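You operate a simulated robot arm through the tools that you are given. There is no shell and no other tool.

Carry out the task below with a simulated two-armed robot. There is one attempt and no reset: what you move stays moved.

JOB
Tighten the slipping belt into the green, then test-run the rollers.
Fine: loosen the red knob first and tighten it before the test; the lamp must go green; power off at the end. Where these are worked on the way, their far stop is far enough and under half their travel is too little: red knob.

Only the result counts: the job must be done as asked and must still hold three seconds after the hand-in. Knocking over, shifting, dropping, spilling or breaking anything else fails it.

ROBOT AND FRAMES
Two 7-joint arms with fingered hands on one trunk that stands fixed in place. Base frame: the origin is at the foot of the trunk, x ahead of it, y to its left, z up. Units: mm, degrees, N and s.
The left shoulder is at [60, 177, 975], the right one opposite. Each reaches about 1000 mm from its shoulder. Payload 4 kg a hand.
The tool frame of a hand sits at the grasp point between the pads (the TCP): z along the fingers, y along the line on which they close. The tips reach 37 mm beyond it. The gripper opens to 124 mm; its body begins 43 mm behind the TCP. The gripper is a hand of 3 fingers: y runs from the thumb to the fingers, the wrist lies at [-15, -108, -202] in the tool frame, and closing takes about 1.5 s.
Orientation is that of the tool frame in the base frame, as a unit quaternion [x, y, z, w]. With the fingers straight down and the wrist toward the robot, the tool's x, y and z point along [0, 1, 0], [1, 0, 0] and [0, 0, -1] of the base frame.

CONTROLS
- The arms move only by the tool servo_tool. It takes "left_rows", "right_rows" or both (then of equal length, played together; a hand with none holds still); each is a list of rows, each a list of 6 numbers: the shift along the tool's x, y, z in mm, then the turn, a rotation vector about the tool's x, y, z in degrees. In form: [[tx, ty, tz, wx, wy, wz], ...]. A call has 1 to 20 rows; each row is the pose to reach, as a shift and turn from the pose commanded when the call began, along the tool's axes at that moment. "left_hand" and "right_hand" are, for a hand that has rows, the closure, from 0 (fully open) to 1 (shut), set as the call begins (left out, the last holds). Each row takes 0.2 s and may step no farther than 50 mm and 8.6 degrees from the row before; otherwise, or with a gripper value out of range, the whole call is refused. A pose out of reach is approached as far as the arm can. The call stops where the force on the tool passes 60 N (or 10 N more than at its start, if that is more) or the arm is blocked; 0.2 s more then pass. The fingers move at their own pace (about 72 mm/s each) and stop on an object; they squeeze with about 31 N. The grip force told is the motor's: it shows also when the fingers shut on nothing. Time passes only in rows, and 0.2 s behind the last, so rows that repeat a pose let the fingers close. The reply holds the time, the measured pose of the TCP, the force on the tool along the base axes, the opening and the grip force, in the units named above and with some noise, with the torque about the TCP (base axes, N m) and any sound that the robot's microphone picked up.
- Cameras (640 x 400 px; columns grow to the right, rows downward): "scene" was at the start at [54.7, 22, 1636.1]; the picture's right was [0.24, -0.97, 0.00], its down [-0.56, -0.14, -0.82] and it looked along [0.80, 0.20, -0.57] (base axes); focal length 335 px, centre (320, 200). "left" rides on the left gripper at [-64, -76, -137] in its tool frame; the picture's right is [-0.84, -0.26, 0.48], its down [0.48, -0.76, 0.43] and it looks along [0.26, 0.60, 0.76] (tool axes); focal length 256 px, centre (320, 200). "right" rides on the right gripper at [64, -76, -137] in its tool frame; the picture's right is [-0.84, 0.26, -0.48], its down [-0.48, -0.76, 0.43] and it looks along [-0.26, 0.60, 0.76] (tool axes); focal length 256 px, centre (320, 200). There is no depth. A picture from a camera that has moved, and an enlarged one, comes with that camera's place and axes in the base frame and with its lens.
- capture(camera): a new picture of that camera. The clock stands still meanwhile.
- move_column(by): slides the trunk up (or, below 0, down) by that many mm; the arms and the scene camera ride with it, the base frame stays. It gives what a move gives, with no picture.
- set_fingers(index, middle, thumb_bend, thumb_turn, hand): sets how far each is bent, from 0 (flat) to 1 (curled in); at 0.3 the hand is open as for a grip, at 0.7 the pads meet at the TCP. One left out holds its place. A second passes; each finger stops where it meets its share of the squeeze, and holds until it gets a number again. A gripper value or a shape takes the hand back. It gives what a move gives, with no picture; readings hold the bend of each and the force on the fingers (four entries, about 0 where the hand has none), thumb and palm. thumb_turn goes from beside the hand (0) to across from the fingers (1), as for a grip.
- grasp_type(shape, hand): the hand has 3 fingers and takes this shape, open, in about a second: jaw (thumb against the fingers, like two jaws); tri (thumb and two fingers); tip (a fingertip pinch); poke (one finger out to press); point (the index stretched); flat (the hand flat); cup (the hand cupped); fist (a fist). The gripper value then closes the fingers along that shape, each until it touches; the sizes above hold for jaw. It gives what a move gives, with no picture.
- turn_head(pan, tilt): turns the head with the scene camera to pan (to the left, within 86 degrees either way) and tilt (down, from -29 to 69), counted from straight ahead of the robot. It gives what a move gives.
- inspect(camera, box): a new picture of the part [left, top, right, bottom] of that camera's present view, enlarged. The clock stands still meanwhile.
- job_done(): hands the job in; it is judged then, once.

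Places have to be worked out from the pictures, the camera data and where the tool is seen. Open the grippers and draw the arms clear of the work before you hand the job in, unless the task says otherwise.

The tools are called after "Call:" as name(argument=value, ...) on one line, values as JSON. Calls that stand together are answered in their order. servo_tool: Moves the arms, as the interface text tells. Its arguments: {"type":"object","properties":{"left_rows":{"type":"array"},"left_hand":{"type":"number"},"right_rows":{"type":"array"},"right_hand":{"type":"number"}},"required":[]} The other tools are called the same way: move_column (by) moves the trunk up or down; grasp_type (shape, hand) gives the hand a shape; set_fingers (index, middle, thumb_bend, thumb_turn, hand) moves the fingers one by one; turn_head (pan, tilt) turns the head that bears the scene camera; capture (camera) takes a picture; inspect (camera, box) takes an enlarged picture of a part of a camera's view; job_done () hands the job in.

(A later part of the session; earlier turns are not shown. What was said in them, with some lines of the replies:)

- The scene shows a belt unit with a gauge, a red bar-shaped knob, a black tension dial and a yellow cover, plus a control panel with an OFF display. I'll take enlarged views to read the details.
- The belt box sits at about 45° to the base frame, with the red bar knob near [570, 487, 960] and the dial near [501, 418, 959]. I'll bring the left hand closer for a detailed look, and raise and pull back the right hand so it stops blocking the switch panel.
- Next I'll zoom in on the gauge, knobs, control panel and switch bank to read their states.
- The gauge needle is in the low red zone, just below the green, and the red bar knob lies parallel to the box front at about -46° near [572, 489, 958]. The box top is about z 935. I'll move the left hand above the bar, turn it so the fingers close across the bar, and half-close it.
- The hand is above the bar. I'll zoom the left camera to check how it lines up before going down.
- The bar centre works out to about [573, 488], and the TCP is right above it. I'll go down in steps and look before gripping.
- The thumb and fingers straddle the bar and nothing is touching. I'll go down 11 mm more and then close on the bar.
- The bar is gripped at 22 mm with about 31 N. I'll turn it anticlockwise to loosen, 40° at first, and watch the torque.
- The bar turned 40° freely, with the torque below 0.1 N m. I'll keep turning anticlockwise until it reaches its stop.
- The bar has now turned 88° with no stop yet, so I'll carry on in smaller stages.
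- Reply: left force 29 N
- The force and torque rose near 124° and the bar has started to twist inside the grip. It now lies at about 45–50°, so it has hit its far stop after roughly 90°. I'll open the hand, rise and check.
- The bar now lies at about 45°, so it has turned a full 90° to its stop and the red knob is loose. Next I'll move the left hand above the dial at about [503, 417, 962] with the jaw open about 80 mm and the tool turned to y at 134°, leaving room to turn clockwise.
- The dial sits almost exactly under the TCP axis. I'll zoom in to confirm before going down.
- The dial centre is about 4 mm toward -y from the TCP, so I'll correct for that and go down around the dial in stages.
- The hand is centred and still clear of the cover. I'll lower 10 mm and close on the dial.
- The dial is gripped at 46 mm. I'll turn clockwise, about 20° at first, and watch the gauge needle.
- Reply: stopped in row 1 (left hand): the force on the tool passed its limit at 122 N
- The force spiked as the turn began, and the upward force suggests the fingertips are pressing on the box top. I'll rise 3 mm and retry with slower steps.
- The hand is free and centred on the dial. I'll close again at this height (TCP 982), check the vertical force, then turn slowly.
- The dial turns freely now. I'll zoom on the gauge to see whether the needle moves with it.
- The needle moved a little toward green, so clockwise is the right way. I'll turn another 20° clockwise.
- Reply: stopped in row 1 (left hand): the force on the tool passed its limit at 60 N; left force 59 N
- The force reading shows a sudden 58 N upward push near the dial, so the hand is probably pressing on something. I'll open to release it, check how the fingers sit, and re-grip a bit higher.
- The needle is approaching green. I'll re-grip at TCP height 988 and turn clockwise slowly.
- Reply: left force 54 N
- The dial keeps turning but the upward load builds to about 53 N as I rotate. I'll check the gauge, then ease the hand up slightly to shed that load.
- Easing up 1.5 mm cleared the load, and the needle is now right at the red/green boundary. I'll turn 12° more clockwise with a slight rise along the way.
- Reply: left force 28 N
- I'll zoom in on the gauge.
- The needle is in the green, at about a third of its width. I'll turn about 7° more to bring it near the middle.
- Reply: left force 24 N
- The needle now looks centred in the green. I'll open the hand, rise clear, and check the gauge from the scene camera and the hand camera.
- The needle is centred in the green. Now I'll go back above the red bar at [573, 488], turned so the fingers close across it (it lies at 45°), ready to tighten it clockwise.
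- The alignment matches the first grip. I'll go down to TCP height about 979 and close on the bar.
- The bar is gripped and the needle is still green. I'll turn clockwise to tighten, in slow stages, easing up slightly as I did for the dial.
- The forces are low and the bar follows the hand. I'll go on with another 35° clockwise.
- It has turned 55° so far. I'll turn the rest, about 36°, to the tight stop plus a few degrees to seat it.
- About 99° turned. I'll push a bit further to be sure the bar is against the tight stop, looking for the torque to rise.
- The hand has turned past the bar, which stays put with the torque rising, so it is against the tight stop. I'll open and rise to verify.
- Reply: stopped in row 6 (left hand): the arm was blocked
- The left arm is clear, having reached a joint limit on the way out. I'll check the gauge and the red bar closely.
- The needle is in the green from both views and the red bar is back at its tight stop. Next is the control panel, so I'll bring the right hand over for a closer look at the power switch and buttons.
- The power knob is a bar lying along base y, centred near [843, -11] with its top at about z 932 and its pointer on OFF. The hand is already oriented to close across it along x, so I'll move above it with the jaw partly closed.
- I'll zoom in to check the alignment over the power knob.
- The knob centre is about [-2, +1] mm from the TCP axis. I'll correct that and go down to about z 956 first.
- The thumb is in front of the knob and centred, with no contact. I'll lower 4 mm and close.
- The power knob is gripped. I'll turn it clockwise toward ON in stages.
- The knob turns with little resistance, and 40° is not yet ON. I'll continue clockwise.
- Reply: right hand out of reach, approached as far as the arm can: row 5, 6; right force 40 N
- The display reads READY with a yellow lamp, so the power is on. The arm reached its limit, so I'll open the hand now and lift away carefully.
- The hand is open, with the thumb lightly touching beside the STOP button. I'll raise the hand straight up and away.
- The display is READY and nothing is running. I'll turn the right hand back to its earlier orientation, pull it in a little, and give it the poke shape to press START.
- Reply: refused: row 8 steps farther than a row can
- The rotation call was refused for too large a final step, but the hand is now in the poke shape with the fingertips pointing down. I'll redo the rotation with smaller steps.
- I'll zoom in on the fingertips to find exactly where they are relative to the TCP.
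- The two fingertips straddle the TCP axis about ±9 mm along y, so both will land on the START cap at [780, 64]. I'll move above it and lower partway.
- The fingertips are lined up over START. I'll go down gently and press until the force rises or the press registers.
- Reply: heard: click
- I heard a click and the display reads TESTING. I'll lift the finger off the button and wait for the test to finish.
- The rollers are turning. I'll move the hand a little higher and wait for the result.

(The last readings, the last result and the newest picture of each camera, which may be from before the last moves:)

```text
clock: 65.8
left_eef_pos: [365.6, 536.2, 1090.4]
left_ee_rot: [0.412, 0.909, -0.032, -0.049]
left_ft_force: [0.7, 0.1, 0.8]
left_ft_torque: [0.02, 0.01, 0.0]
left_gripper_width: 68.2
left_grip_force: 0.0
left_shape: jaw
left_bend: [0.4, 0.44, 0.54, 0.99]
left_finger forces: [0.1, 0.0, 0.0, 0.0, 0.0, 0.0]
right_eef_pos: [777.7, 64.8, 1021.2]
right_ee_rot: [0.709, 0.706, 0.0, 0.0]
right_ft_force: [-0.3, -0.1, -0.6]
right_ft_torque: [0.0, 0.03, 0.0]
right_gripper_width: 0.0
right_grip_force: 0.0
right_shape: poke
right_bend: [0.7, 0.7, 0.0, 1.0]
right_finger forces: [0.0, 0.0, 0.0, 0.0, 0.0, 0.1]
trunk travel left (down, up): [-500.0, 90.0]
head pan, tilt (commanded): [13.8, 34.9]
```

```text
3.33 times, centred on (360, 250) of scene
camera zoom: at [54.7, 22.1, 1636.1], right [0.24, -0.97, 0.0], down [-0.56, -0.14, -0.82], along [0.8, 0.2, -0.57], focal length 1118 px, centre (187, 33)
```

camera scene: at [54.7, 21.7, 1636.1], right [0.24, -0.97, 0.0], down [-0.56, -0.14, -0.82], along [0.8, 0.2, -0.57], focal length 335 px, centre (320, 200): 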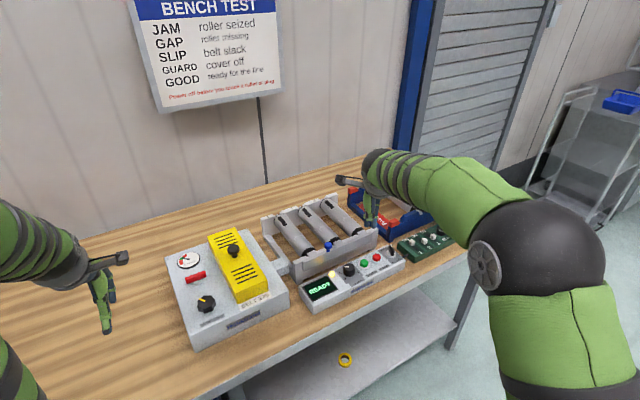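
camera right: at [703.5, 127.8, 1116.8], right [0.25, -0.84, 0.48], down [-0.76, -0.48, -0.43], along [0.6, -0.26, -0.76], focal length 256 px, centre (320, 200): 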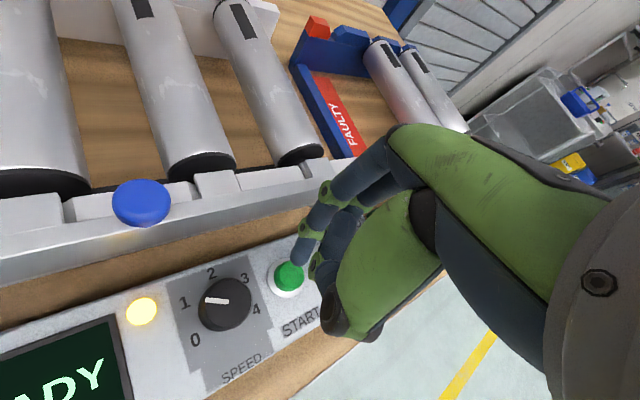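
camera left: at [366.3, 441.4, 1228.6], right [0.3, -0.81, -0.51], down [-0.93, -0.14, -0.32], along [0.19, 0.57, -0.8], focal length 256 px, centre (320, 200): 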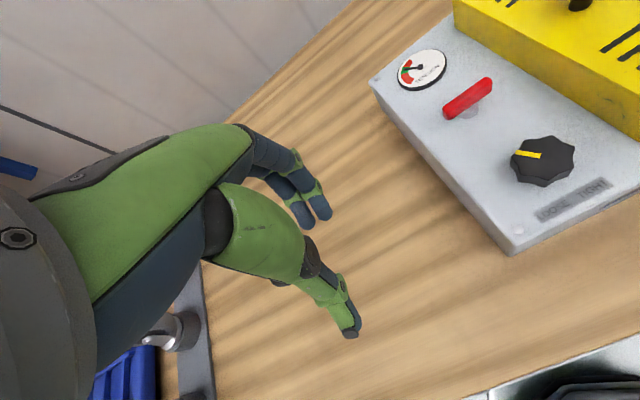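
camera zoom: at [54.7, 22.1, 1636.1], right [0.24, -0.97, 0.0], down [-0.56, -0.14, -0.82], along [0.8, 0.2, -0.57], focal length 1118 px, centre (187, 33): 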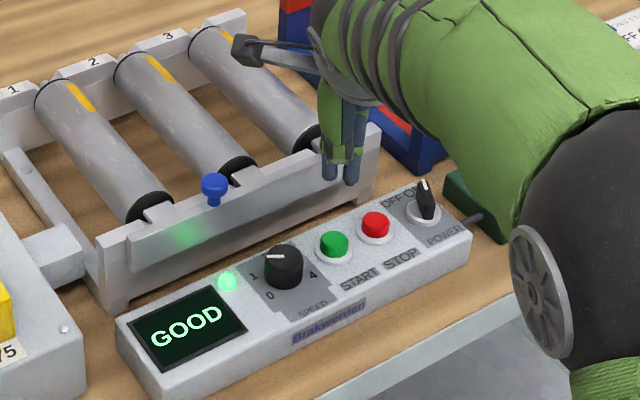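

The display reads GOOD and the lamp is green, with the rollers stopped. Next I'll turn the power off, first moving the right hand near the power knob in jaw shape to check the knob's angle.

Call:
servo_tool(right_rows=[[-20, 5, -19, 0, 0, 0], [-42, 12, -19, 0, 0, 0], [-64, 12, -19, 0, 0, 0]])

Call:
grasp_type(shape="jaw", hand="right")

Call:
capture(camera="right")

Call:
inspect(camera="scene", box=[350, 220, 430, 280])

```text
clock: 66.6
left_eef_pos: [365.6, 536.6, 1091.7]
left_ee_rot: [0.412, 0.909, -0.032, -0.049]
left_ft_force: [-0.1, -0.6, -0.1]
left_ft_torque: [-0.01, 0.01, 0.02]
left_gripper_width: 67.6
left_grip_force: 0.1
left_shape: jaw
left_bend: [0.4, 0.44, 0.54, 0.99]
left_finger forces: [0.0, 0.0, 0.0, 0.1, 0.0, 0.1]
right_eef_pos: [791.0, -0.8, 1040.5]
right_ee_rot: [0.708, 0.706, 0.001, 0.0]
right_ft_force: [-1.0, 0.8, 0.7]
right_ft_torque: [-0.04, 0.0, -0.02]
right_gripper_width: 0.0
right_grip_force: 0.1
right_shape: poke
right_bend: [0.7, 0.7, 0.0, 1.0]
right_finger forces: [0.1, 0.1, 0.0, 0.0, 0.1, 0.1]
trunk travel left (down, up): [-500.0, 90.0]
head pan, tilt (commanded): [13.8, 34.9]
```

```text
clock: 67.5
left_eef_pos: [364.4, 536.7, 1089.8]
left_ee_rot: [0.413, 0.909, -0.032, -0.049]
left_ft_force: [0.2, 0.5, 0.1]
left_ft_torque: [0.0, -0.02, 0.01]
left_gripper_width: 67.8
left_grip_force: 0.0
left_shape: jaw
left_bend: [0.4, 0.44, 0.54, 0.99]
left_finger forces: [0.0, 0.1, 0.1, 0.0, 0.0, 0.1]
right_eef_pos: [790.5, 0.8, 1039.2]
right_ee_rot: [0.708, 0.706, 0.0, 0.0]
right_ft_force: [0.0, 0.8, -0.5]
right_ft_torque: [0.01, 0.03, -0.01]
right_gripper_width: 124.0
right_grip_force: 0.1
right_shape: jaw
right_bend: [0.3, 0.3, 0.3, 0.98]
right_finger forces: [0.0, 0.0, 0.0, 0.0, 0.0, 0.1]
trunk travel left (down, up): [-500.0, 90.0]
head pan, tilt (commanded): [13.8, 34.9]
```

```text
taken
camera right: at [715.5, 64.4, 1176.8], right [0.25, -0.84, 0.48], down [-0.76, -0.48, -0.43], along [0.6, -0.26, -0.76], focal length 256 px, centre (320, 200)
```

right: 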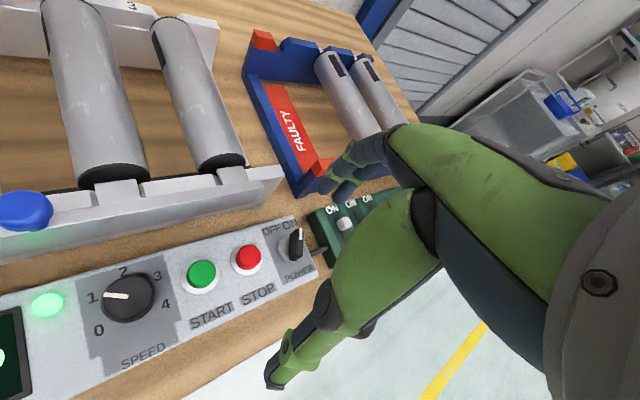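

```text
6.67 times, centred on (390, 250) of scene
camera zoom: at [54.8, 22.1, 1636.1], right [0.24, -0.97, 0.0], down [-0.56, -0.14, -0.82], along [0.8, 0.2, -0.57], focal length 2236 px, centre (-147, -133)
```

zoom: 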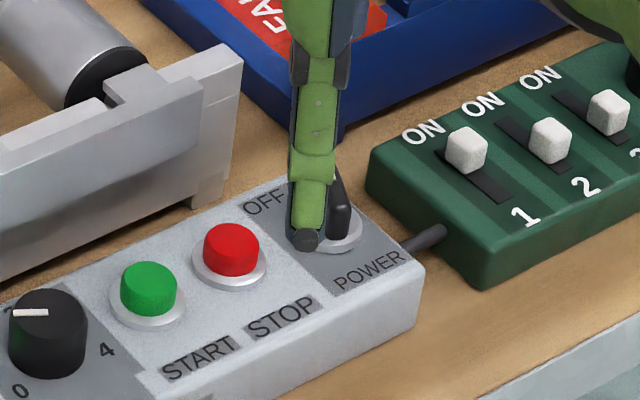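

Call:
inspect(camera="right", box=[250, 205, 346, 285])

```text
5.00 times, centred on (298, 245) of right
camera zoom: at [715.5, 64.4, 1176.8], right [0.25, -0.84, 0.48], down [-0.76, -0.48, -0.43], along [0.6, -0.26, -0.76], focal length 1280 px, centre (430, -25)
```

zoom: 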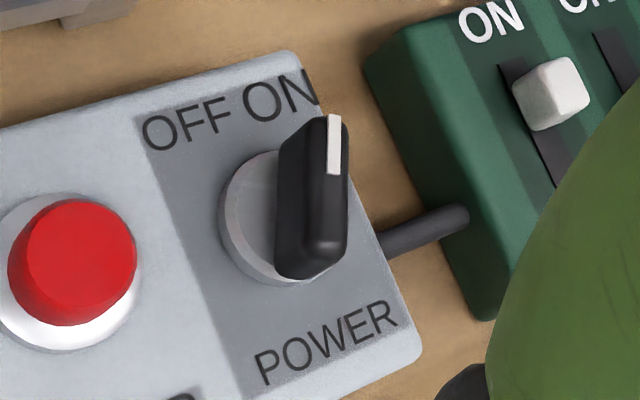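

The knob's bar lies at about 17° with its pointer on ON, so power-off is an anticlockwise turn back to 90°. I'll approach at y = -48°, within the reach I had before, with a narrow 42 mm opening so the thumb stays off the STOP button.

Call:
servo_tool(right_rows=[[-2, 8, 5, 0, 0, 7], [-4, 16, 10, 0, 0, 14], [-6, 24, 15, 0, 0, 21], [-8, 32, 20, 0, 0, 28], [-10, 40, 25, 0, 0, 35], [-11, 46, 32, 0, 0, 42], [-11.5, 51, 40, 0, 0, 48]], right_hand=0.66)

Call:
capture(camera="right")

Call:
inspect(camera="right", box=[220, 210, 360, 340])

```text
clock: 69.1
left_eef_pos: [366.0, 536.6, 1090.6]
left_ee_rot: [0.413, 0.909, -0.032, -0.048]
left_ft_force: [0.2, -0.2, 0.2]
left_ft_torque: [-0.04, 0.0, 0.01]
left_gripper_width: 67.8
left_grip_force: 0.0
left_shape: jaw
left_bend: [0.4, 0.44, 0.54, 0.99]
left_finger forces: [0.1, 0.0, 0.1, 0.0, 0.1, 0.0]
right_eef_pos: [842.3, -11.5, 998.6]
right_ee_rot: [0.934, 0.356, 0.0, 0.001]
right_ft_force: [-1.0, -0.7, -0.6]
right_ft_torque: [0.03, -0.02, -0.05]
right_gripper_width: 42.6
right_grip_force: 0.1
right_shape: jaw
right_bend: [0.49, 0.53, 0.6, 1.0]
right_finger forces: [0.0, 0.1, 0.0, 0.0, 0.0, 0.0]
trunk travel left (down, up): [-500.0, 90.0]
head pan, tilt (commanded): [13.8, 34.9]
```

```text
taken
camera right: at [839.8, 86.4, 1136.2], right [-0.46, -0.75, 0.48], down [-0.87, 0.25, -0.43], along [0.21, -0.62, -0.76], focal length 256 px, centre (320, 200)
```

right: 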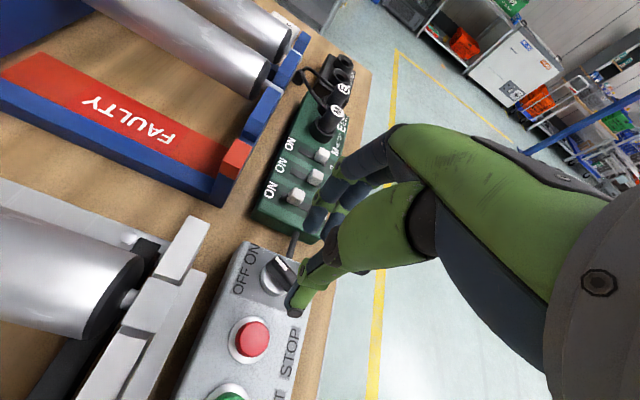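

```text
3.08 times, centred on (290, 275) of right
camera zoom: at [839.8, 86.4, 1136.2], right [-0.46, -0.75, 0.48], down [-0.87, 0.25, -0.43], along [0.21, -0.62, -0.76], focal length 788 px, centre (412, -31)
```

zoom: 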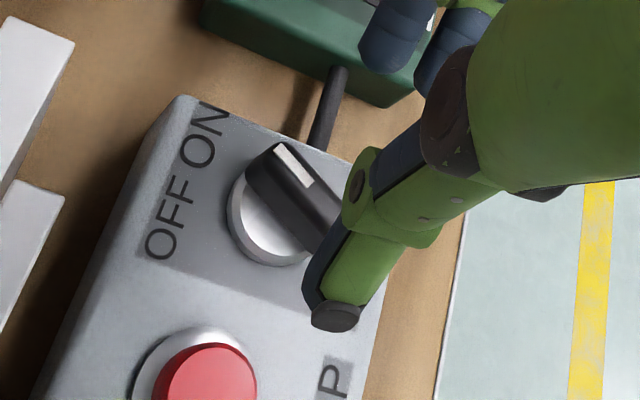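

The knob centre is near [841, -9]. I'll correct a couple of mm and go down to about z 955.

Call:
servo_tool(right_rows=[[0.7, -2.7, 12, 0, 0, 1], [0.7, -2.7, 24, 0, 0, 2], [0.7, -2.7, 36, 0, 0, 2], [0.7, -2.7, 43, 0, 0, 2]])

Call:
inspect(camera="right", box=[220, 210, 360, 340])

```text
clock: 70.1
left_eef_pos: [365.4, 536.9, 1089.2]
left_ee_rot: [0.413, 0.909, -0.032, -0.049]
left_ft_force: [-0.2, 0.0, -0.2]
left_ft_torque: [-0.02, 0.0, -0.04]
left_gripper_width: 68.2
left_grip_force: 0.0
left_shape: jaw
left_bend: [0.4, 0.44, 0.54, 0.99]
left_finger forces: [0.1, 0.0, 0.0, 0.0, 0.1, 0.0]
right_eef_pos: [840.0, -10.0, 956.1]
right_ee_rot: [0.941, 0.339, 0.0, 0.0]
right_ft_force: [-0.9, -0.6, 0.3]
right_ft_torque: [-0.02, 0.01, -0.02]
right_gripper_width: 42.6
right_grip_force: 0.0
right_shape: jaw
right_bend: [0.49, 0.53, 0.6, 1.0]
right_finger forces: [0.0, 0.0, 0.2, 0.1, 0.0, 0.1]
trunk travel left (down, up): [-500.0, 90.0]
head pan, tilt (commanded): [13.8, 34.9]
```

```text
3.08 times, centred on (290, 275) of right
camera zoom: at [841.1, 89.1, 1093.1], right [-0.48, -0.73, 0.48], down [-0.86, 0.28, -0.43], along [0.19, -0.62, -0.76], focal length 788 px, centre (412, -31)
```

zoom: 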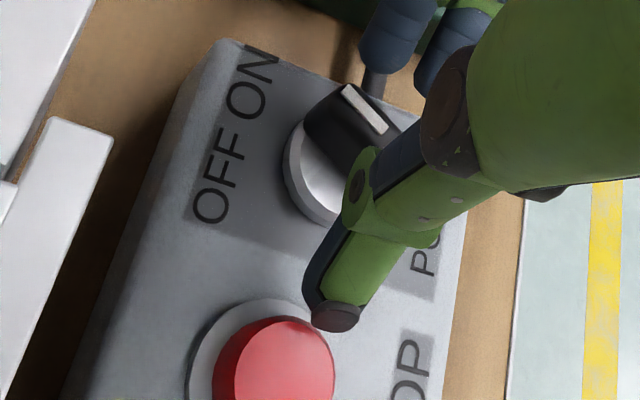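

The thumb tip is close to the STOP cap, so I'll close on the knob at this height; the tips already overlap the bar by about 13 mm.

Call:
servo_tool(right_rows=[[0, 0, 0, 0, 0, 0], [0, 0, 0, 0, 0, 0], [0, 0, 0, 0, 0, 0], [0, 0, 0, 0, 0, 0], [0, 0, 0, 0, 0, 0]], right_hand=1.0)

Call:
inspect(camera="right", box=[220, 210, 360, 340])

Call:
inspect(camera="scene", box=[290, 210, 450, 310])

```text
clock: 71.3
left_eef_pos: [365.5, 535.6, 1090.2]
left_ee_rot: [0.413, 0.909, -0.032, -0.05]
left_ft_force: [-0.3, 0.0, -0.3]
left_ft_torque: [-0.02, 0.02, 0.04]
left_gripper_width: 67.9
left_grip_force: 0.0
left_shape: jaw
left_bend: [0.4, 0.44, 0.54, 0.99]
left_finger forces: [0.0, 0.0, 0.0, 0.1, 0.0, 0.1]
right_eef_pos: [840.4, -9.6, 957.1]
right_ee_rot: [0.94, 0.34, 0.0, 0.0]
right_ft_force: [1.1, -0.4, 0.6]
right_ft_torque: [-0.1, -0.06, -0.02]
right_gripper_width: 8.6
right_grip_force: 31.0
right_shape: jaw
right_bend: [0.6, 0.66, 0.69, 1.0]
right_finger forces: [15.8, 13.3, 0.0, 0.0, 27.9, 0.0]
trunk travel left (down, up): [-500.0, 90.0]
head pan, tilt (commanded): [13.8, 34.9]
```

```text
3.08 times, centred on (290, 275) of right
camera zoom: at [841.1, 89.2, 1093.3], right [-0.48, -0.73, 0.48], down [-0.86, 0.28, -0.43], along [0.19, -0.62, -0.76], focal length 788 px, centre (412, -31)
```

zoom: 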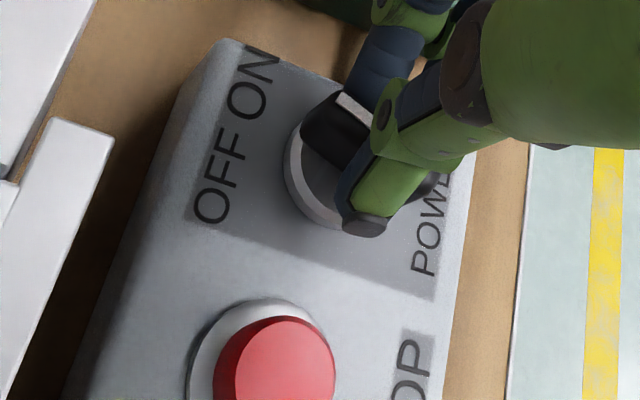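

```text
4.00 times, centred on (370, 260) of scene
camera zoom: at [54.9, 22.1, 1636.1], right [0.24, -0.97, 0.0], down [-0.56, -0.14, -0.82], along [0.8, 0.2, -0.57], focal length 1342 px, centre (120, -40)
```

zoom: 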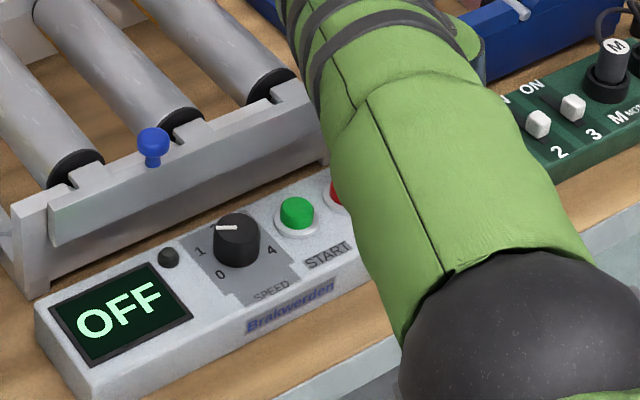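

Squeezing turned the knob enough that the display already reads OFF. I'll turn it the rest of the way anticlockwise to its OFF stop.

Call:
servo_tool(right_rows=[[0, 0, 0, 0, 0, -3], [0, 0, 0, 0, 0, -8], [0, 0, 0, 0, 0, -13], [0, 0, 0, 0, 0, -18], [0, 0, 0, 0, 0, -23], [0, 0, 0, 0, 0, -28], [0, 0, 0, 0, 0, -33], [0, 0, 0, 0, 0, -38], [0, 0, 0, 0, 0, -43], [0, 0, 0, 0, 0, -47], [0, 0, 0, 0, 0, -50]])

Call:
inspect(camera="right", box=[220, 210, 360, 340])

Call:
inspect(camera="scene", box=[290, 210, 450, 310])

```text
clock: 73.7
left_eef_pos: [365.9, 535.7, 1090.7]
left_ee_rot: [0.413, 0.909, -0.032, -0.049]
left_ft_force: [0.1, 0.9, -0.1]
left_ft_torque: [0.03, 0.04, -0.03]
left_gripper_width: 68.0
left_grip_force: 0.0
left_shape: jaw
left_bend: [0.4, 0.44, 0.54, 0.99]
left_finger forces: [0.0, 0.2, 0.0, 0.0, 0.0, 0.0]
right_eef_pos: [839.8, -11.8, 955.5]
right_ee_rot: [0.708, 0.706, 0.001, -0.001]
right_ft_force: [-4.8, -10.6, -0.6]
right_ft_torque: [-0.36, 0.02, -0.03]
right_gripper_width: 7.8
right_grip_force: 31.1
right_shape: jaw
right_bend: [0.62, 0.66, 0.69, 1.0]
right_finger forces: [14.4, 15.1, 0.0, 0.0, 33.2, 0.1]
trunk travel left (down, up): [-500.0, 90.0]
head pan, tilt (commanded): [13.8, 34.9]
```

```text
3.08 times, centred on (290, 275) of right
camera zoom: at [764.8, 52.9, 1093.4], right [0.25, -0.84, 0.48], down [-0.76, -0.48, -0.43], along [0.6, -0.26, -0.76], focal length 788 px, centre (412, -31)
```

zoom: 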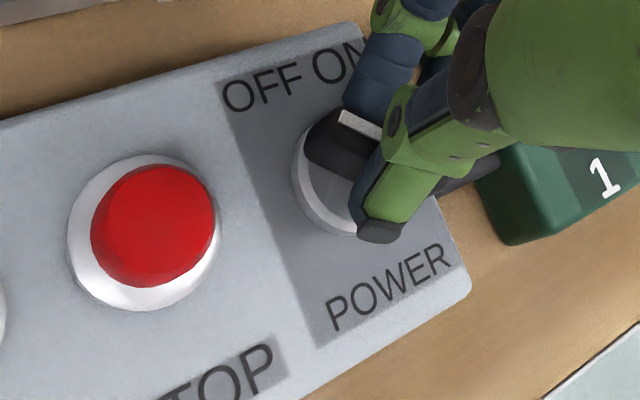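

```text
4.00 times, centred on (370, 260) of scene
camera zoom: at [54.3, 20.9, 1636.1], right [0.24, -0.97, 0.0], down [-0.56, -0.14, -0.82], along [0.8, 0.2, -0.57], focal length 1342 px, centre (120, -40)
```

zoom: 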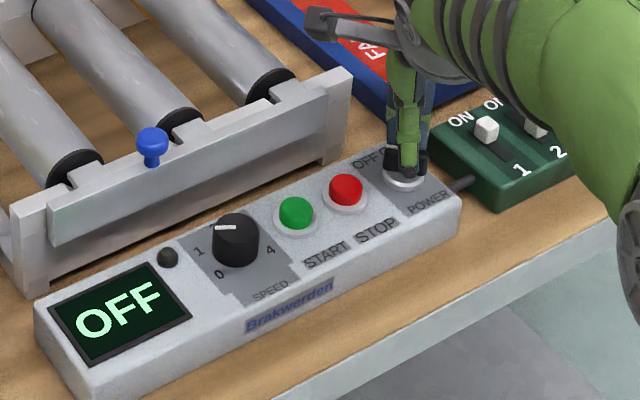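

The display is OFF and the knob is back where it started. I'll open the right hand, lift straight up and retreat.

Call:
servo_tool(right_rows=[[0, 0, 0, 0, 0, 0], [0, 0, 0, 0, 0, 0], [0, 0, 0, 0, 0, 0], [0, 0, 0, 0, 0, 0]], right_hand=0.55)

Call:
servo_tool(right_rows=[[0, 0, -15, 0, 0, 0], [0, 0, -45, 0, 0, 0], [0, 0, -90, 0, 0, 0], [-10, -30, -130, 0, 0, 0], [-30, -75, -150, 0, 0, 0], [-50, -120, -160, 0, 0, 0], [-70, -165, -170, 0, 0, 0], [-90, -210, -180, 0, 0, 0], [-110, -255, -190, 0, 0, 0]])

Call:
capture(camera="scene")

Call:
capture(camera="left")

```text
clock: 74.7
left_eef_pos: [366.0, 537.2, 1090.3]
left_ee_rot: [0.412, 0.909, -0.033, -0.049]
left_ft_force: [-1.0, -0.7, 0.0]
left_ft_torque: [-0.01, 0.02, 0.0]
left_gripper_width: 67.7
left_grip_force: 0.0
left_shape: jaw
left_bend: [0.4, 0.44, 0.54, 0.99]
left_finger forces: [0.1, 0.0, 0.0, 0.1, 0.0, 0.0]
right_eef_pos: [840.1, -8.9, 956.4]
right_ee_rot: [0.709, 0.706, 0.0, -0.001]
right_ft_force: [0.4, 0.2, -0.5]
right_ft_torque: [0.0, -0.01, 0.01]
right_gripper_width: 55.2
right_grip_force: 0.0
right_shape: jaw
right_bend: [0.44, 0.48, 0.57, 1.0]
right_finger forces: [0.0, 0.0, 0.0, 0.1, 0.0, 0.0]
trunk travel left (down, up): [-500.0, 90.0]
head pan, tilt (commanded): [13.8, 34.9]
```

```text
refused: row 4 steps farther than a row can; nothing moved
```

```text
taken
camera scene: at [54.8, 22.0, 1636.1], right [0.24, -0.97, 0.0], down [-0.56, -0.14, -0.82], along [0.8, 0.2, -0.57], focal length 335 px, centre (320, 200)
```

scene: 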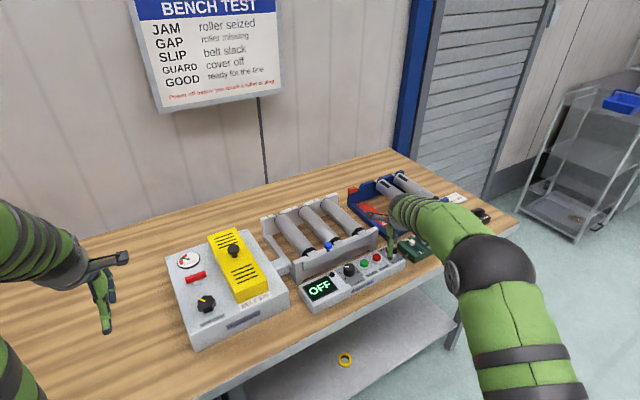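

```text
taken
camera left: at [366.3, 441.0, 1229.1], right [0.3, -0.81, -0.51], down [-0.93, -0.14, -0.33], along [0.19, 0.57, -0.8], focal length 256 px, centre (320, 200)
```

left: 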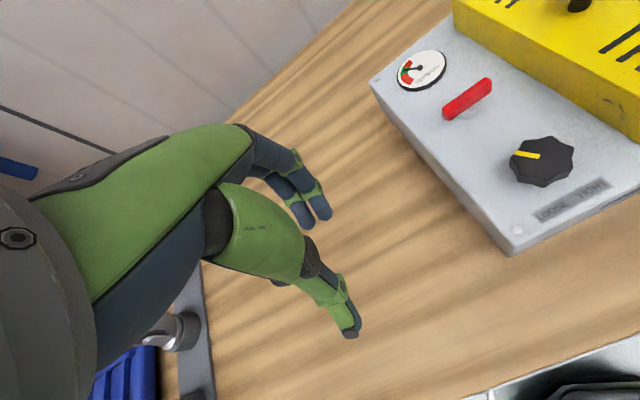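

The hand released cleanly, but the retreat was refused because one step was too large. I'll redo it with smaller steps and open both hands.

Call:
servo_tool(right_rows=[[0, 0, -15, 0, 0, 0], [0, 0, -45, 0, 0, 0], [0, 0, -85, 0, 0, 0], [-8, -25, -120, 0, 0, 0], [-24, -60, -145, 0, 0, 0], [-42, -100, -160, 0, 0, 0], [-60, -140, -170, 0, 0, 0], [-78, -180, -180, 0, 0, 0], [-96, -220, -190, 0, 0, 0], [-110, -255, -200, 0, 0, 0]])

Call:
servo_tool(right_rows=[[0, 0, 0, 0, 0, 0], [0, 0, 0, 0, 0, 0], [0, 0, 0, 0, 0, 0]], left_rows=[[0, 0, -20, 0, 0, 0], [0, 0, -40, 0, 0, 0], [0, 0, -60, 0, 0, 0]], left_hand=0.0, right_hand=0.0)

Call:
capture(camera="scene")

Call:
capture(camera="left")

Call:
capture(camera="right")

```text
clock: 76.9
left_eef_pos: [364.7, 535.5, 1090.9]
left_ee_rot: [0.412, 0.909, -0.032, -0.049]
left_ft_force: [0.4, 0.5, 0.0]
left_ft_torque: [-0.03, -0.01, -0.02]
left_gripper_width: 67.9
left_grip_force: 0.0
left_shape: jaw
left_bend: [0.4, 0.44, 0.54, 0.99]
left_finger forces: [0.0, 0.0, 0.0, 0.0, 0.1, 0.0]
right_eef_pos: [583.4, -117.8, 1155.9]
right_ee_rot: [0.709, 0.705, 0.0, 0.0]
right_ft_force: [-0.4, 0.8, 0.0]
right_ft_torque: [0.0, 0.01, 0.02]
right_gripper_width: 55.6
right_grip_force: 0.0
right_shape: jaw
right_bend: [0.44, 0.48, 0.57, 1.0]
right_finger forces: [0.0, 0.0, 0.0, 0.0, 0.0, 0.0]
trunk travel left (down, up): [-500.0, 90.0]
head pan, tilt (commanded): [13.8, 34.9]
```

```text
clock: 77.7
left_eef_pos: [373.7, 537.5, 1150.1]
left_ee_rot: [0.412, 0.909, -0.033, -0.049]
left_ft_force: [0.3, -0.4, -0.2]
left_ft_torque: [0.02, 0.0, -0.01]
left_gripper_width: 123.6
left_grip_force: 0.0
left_shape: jaw
left_bend: [0.3, 0.3, 0.3, 0.98]
left_finger forces: [0.0, 0.1, 0.0, 0.0, 0.0, 0.0]
right_eef_pos: [584.8, -116.9, 1157.3]
right_ee_rot: [0.708, 0.706, 0.0, 0.0]
right_ft_force: [0.3, -0.3, -0.2]
right_ft_torque: [0.03, -0.04, 0.02]
right_gripper_width: 123.5
right_grip_force: 0.0
right_shape: jaw
right_bend: [0.3, 0.3, 0.3, 0.98]
right_finger forces: [0.1, 0.0, 0.0, 0.0, 0.0, 0.0]
trunk travel left (down, up): [-500.0, 90.0]
head pan, tilt (commanded): [13.8, 34.9]
```

```text
taken
camera scene: at [54.6, 21.5, 1636.1], right [0.24, -0.97, 0.0], down [-0.56, -0.14, -0.82], along [0.8, 0.2, -0.57], focal length 335 px, centre (320, 200)
```

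scene: 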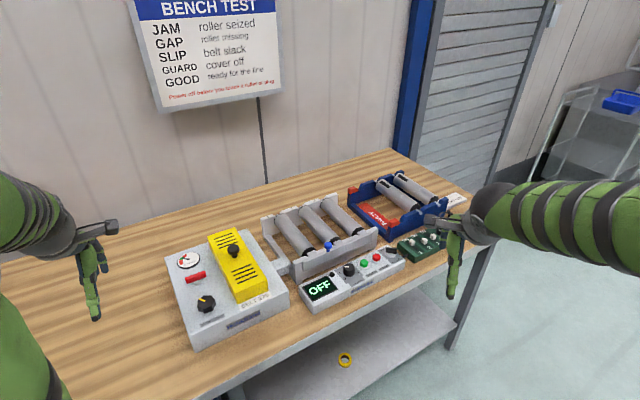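

```text
taken
camera left: at [373.3, 441.4, 1289.3], right [0.3, -0.81, -0.51], down [-0.93, -0.14, -0.33], along [0.19, 0.57, -0.8], focal length 256 px, centre (320, 200)
```

left: 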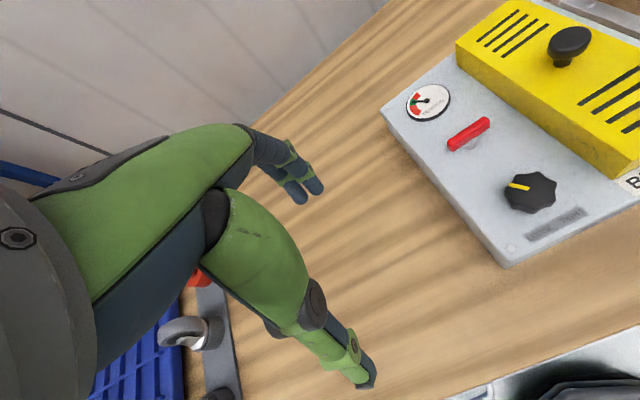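

```text
taken
camera right: at [509.7, -54.7, 1293.5], right [0.25, -0.84, 0.48], down [-0.76, -0.48, -0.43], along [0.6, -0.26, -0.76], focal length 256 px, centre (320, 200)
```

right: 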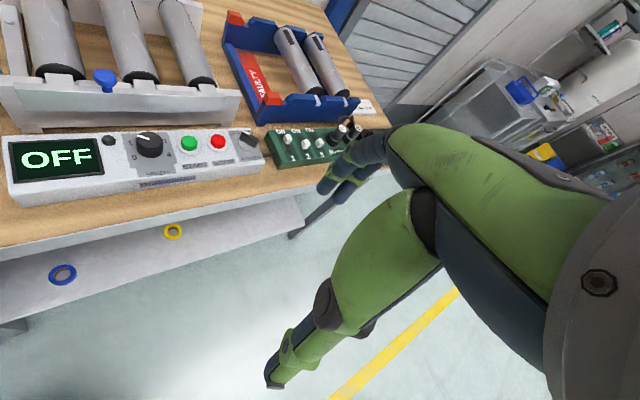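

Both hands are open and clear. One last zoom to confirm the gauge, red knob, power knob and switch positions.

Call:
inspect(camera="scene", box=[165, 240, 245, 320])

Call:
inspect(camera="scene", box=[295, 230, 455, 310])

Call:
inspect(camera="left", box=[395, 70, 505, 160])

```text
5.00 times, centred on (205, 280) of scene
camera zoom: at [54.6, 21.5, 1636.1], right [0.24, -0.97, 0.0], down [-0.56, -0.14, -0.82], along [0.8, 0.2, -0.57], focal length 1677 px, centre (895, -200)
```

zoom: 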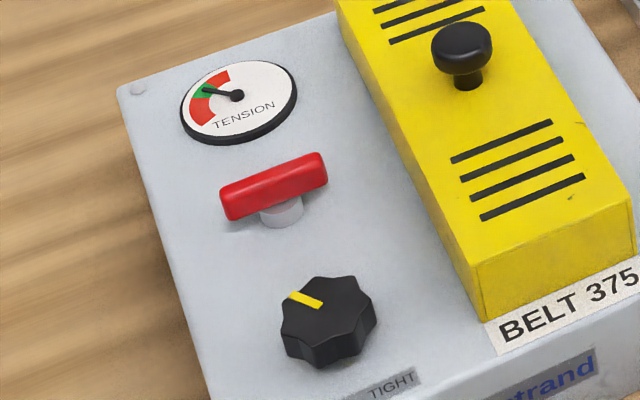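

```text
4.00 times, centred on (375, 270) of scene
camera zoom: at [54.6, 21.5, 1636.1], right [0.24, -0.97, 0.0], down [-0.56, -0.14, -0.82], along [0.8, 0.2, -0.57], focal length 1342 px, centre (100, -80)
```

zoom: 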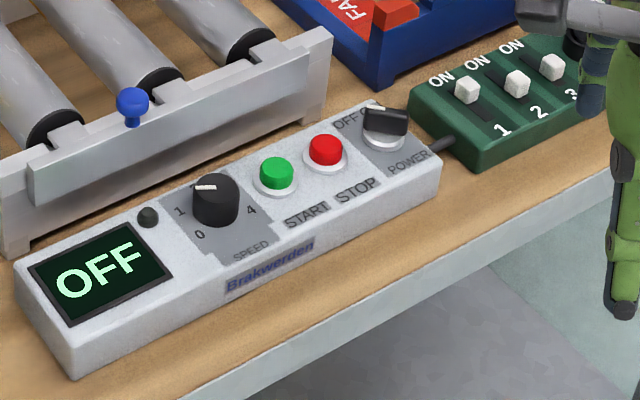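

```text
4.44 times, centred on (450, 115) of left
camera zoom: at [373.3, 441.4, 1289.3], right [0.3, -0.81, -0.51], down [-0.93, -0.14, -0.33], along [0.19, 0.57, -0.8], focal length 1138 px, centre (-258, 578)
```

zoom: 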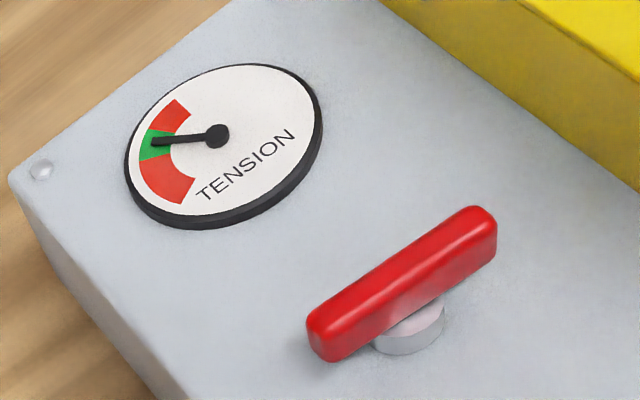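

The tension needle is in the green, the red knob is back at its tight stop and the test came up GOOD with a green lamp. The power is now off and both arms are open and clear, so I'm handing the job in.

Call:
job_done()

```text
The job is handed in.
```

The belt is tightened into the green and the roller test passed: the display read GOOD and the lamp went green.

- **Red knob:** I loosened it first, a full 90° to its stop, then turned it back to its tight stop before the test.
- **Tension:** I turned the dial clockwise until the needle sat near the middle of the green. It was still in the green in the last check before hand-in.
- **Test run:** I powered the panel on, pressed START and watched the rollers turn until the test ended.
- **Power:** It's off again, with the display reading OFF and the power knob back at OFF.

While turning the dial, the force limit stopped the left arm twice, with one brief peak of 122 N. I also felt the right thumb touch something lightly beside the STOP button while the panel was on READY, before the test. I saw nothing shifted or damaged by either. Both hands are open and drawn clear of the work.
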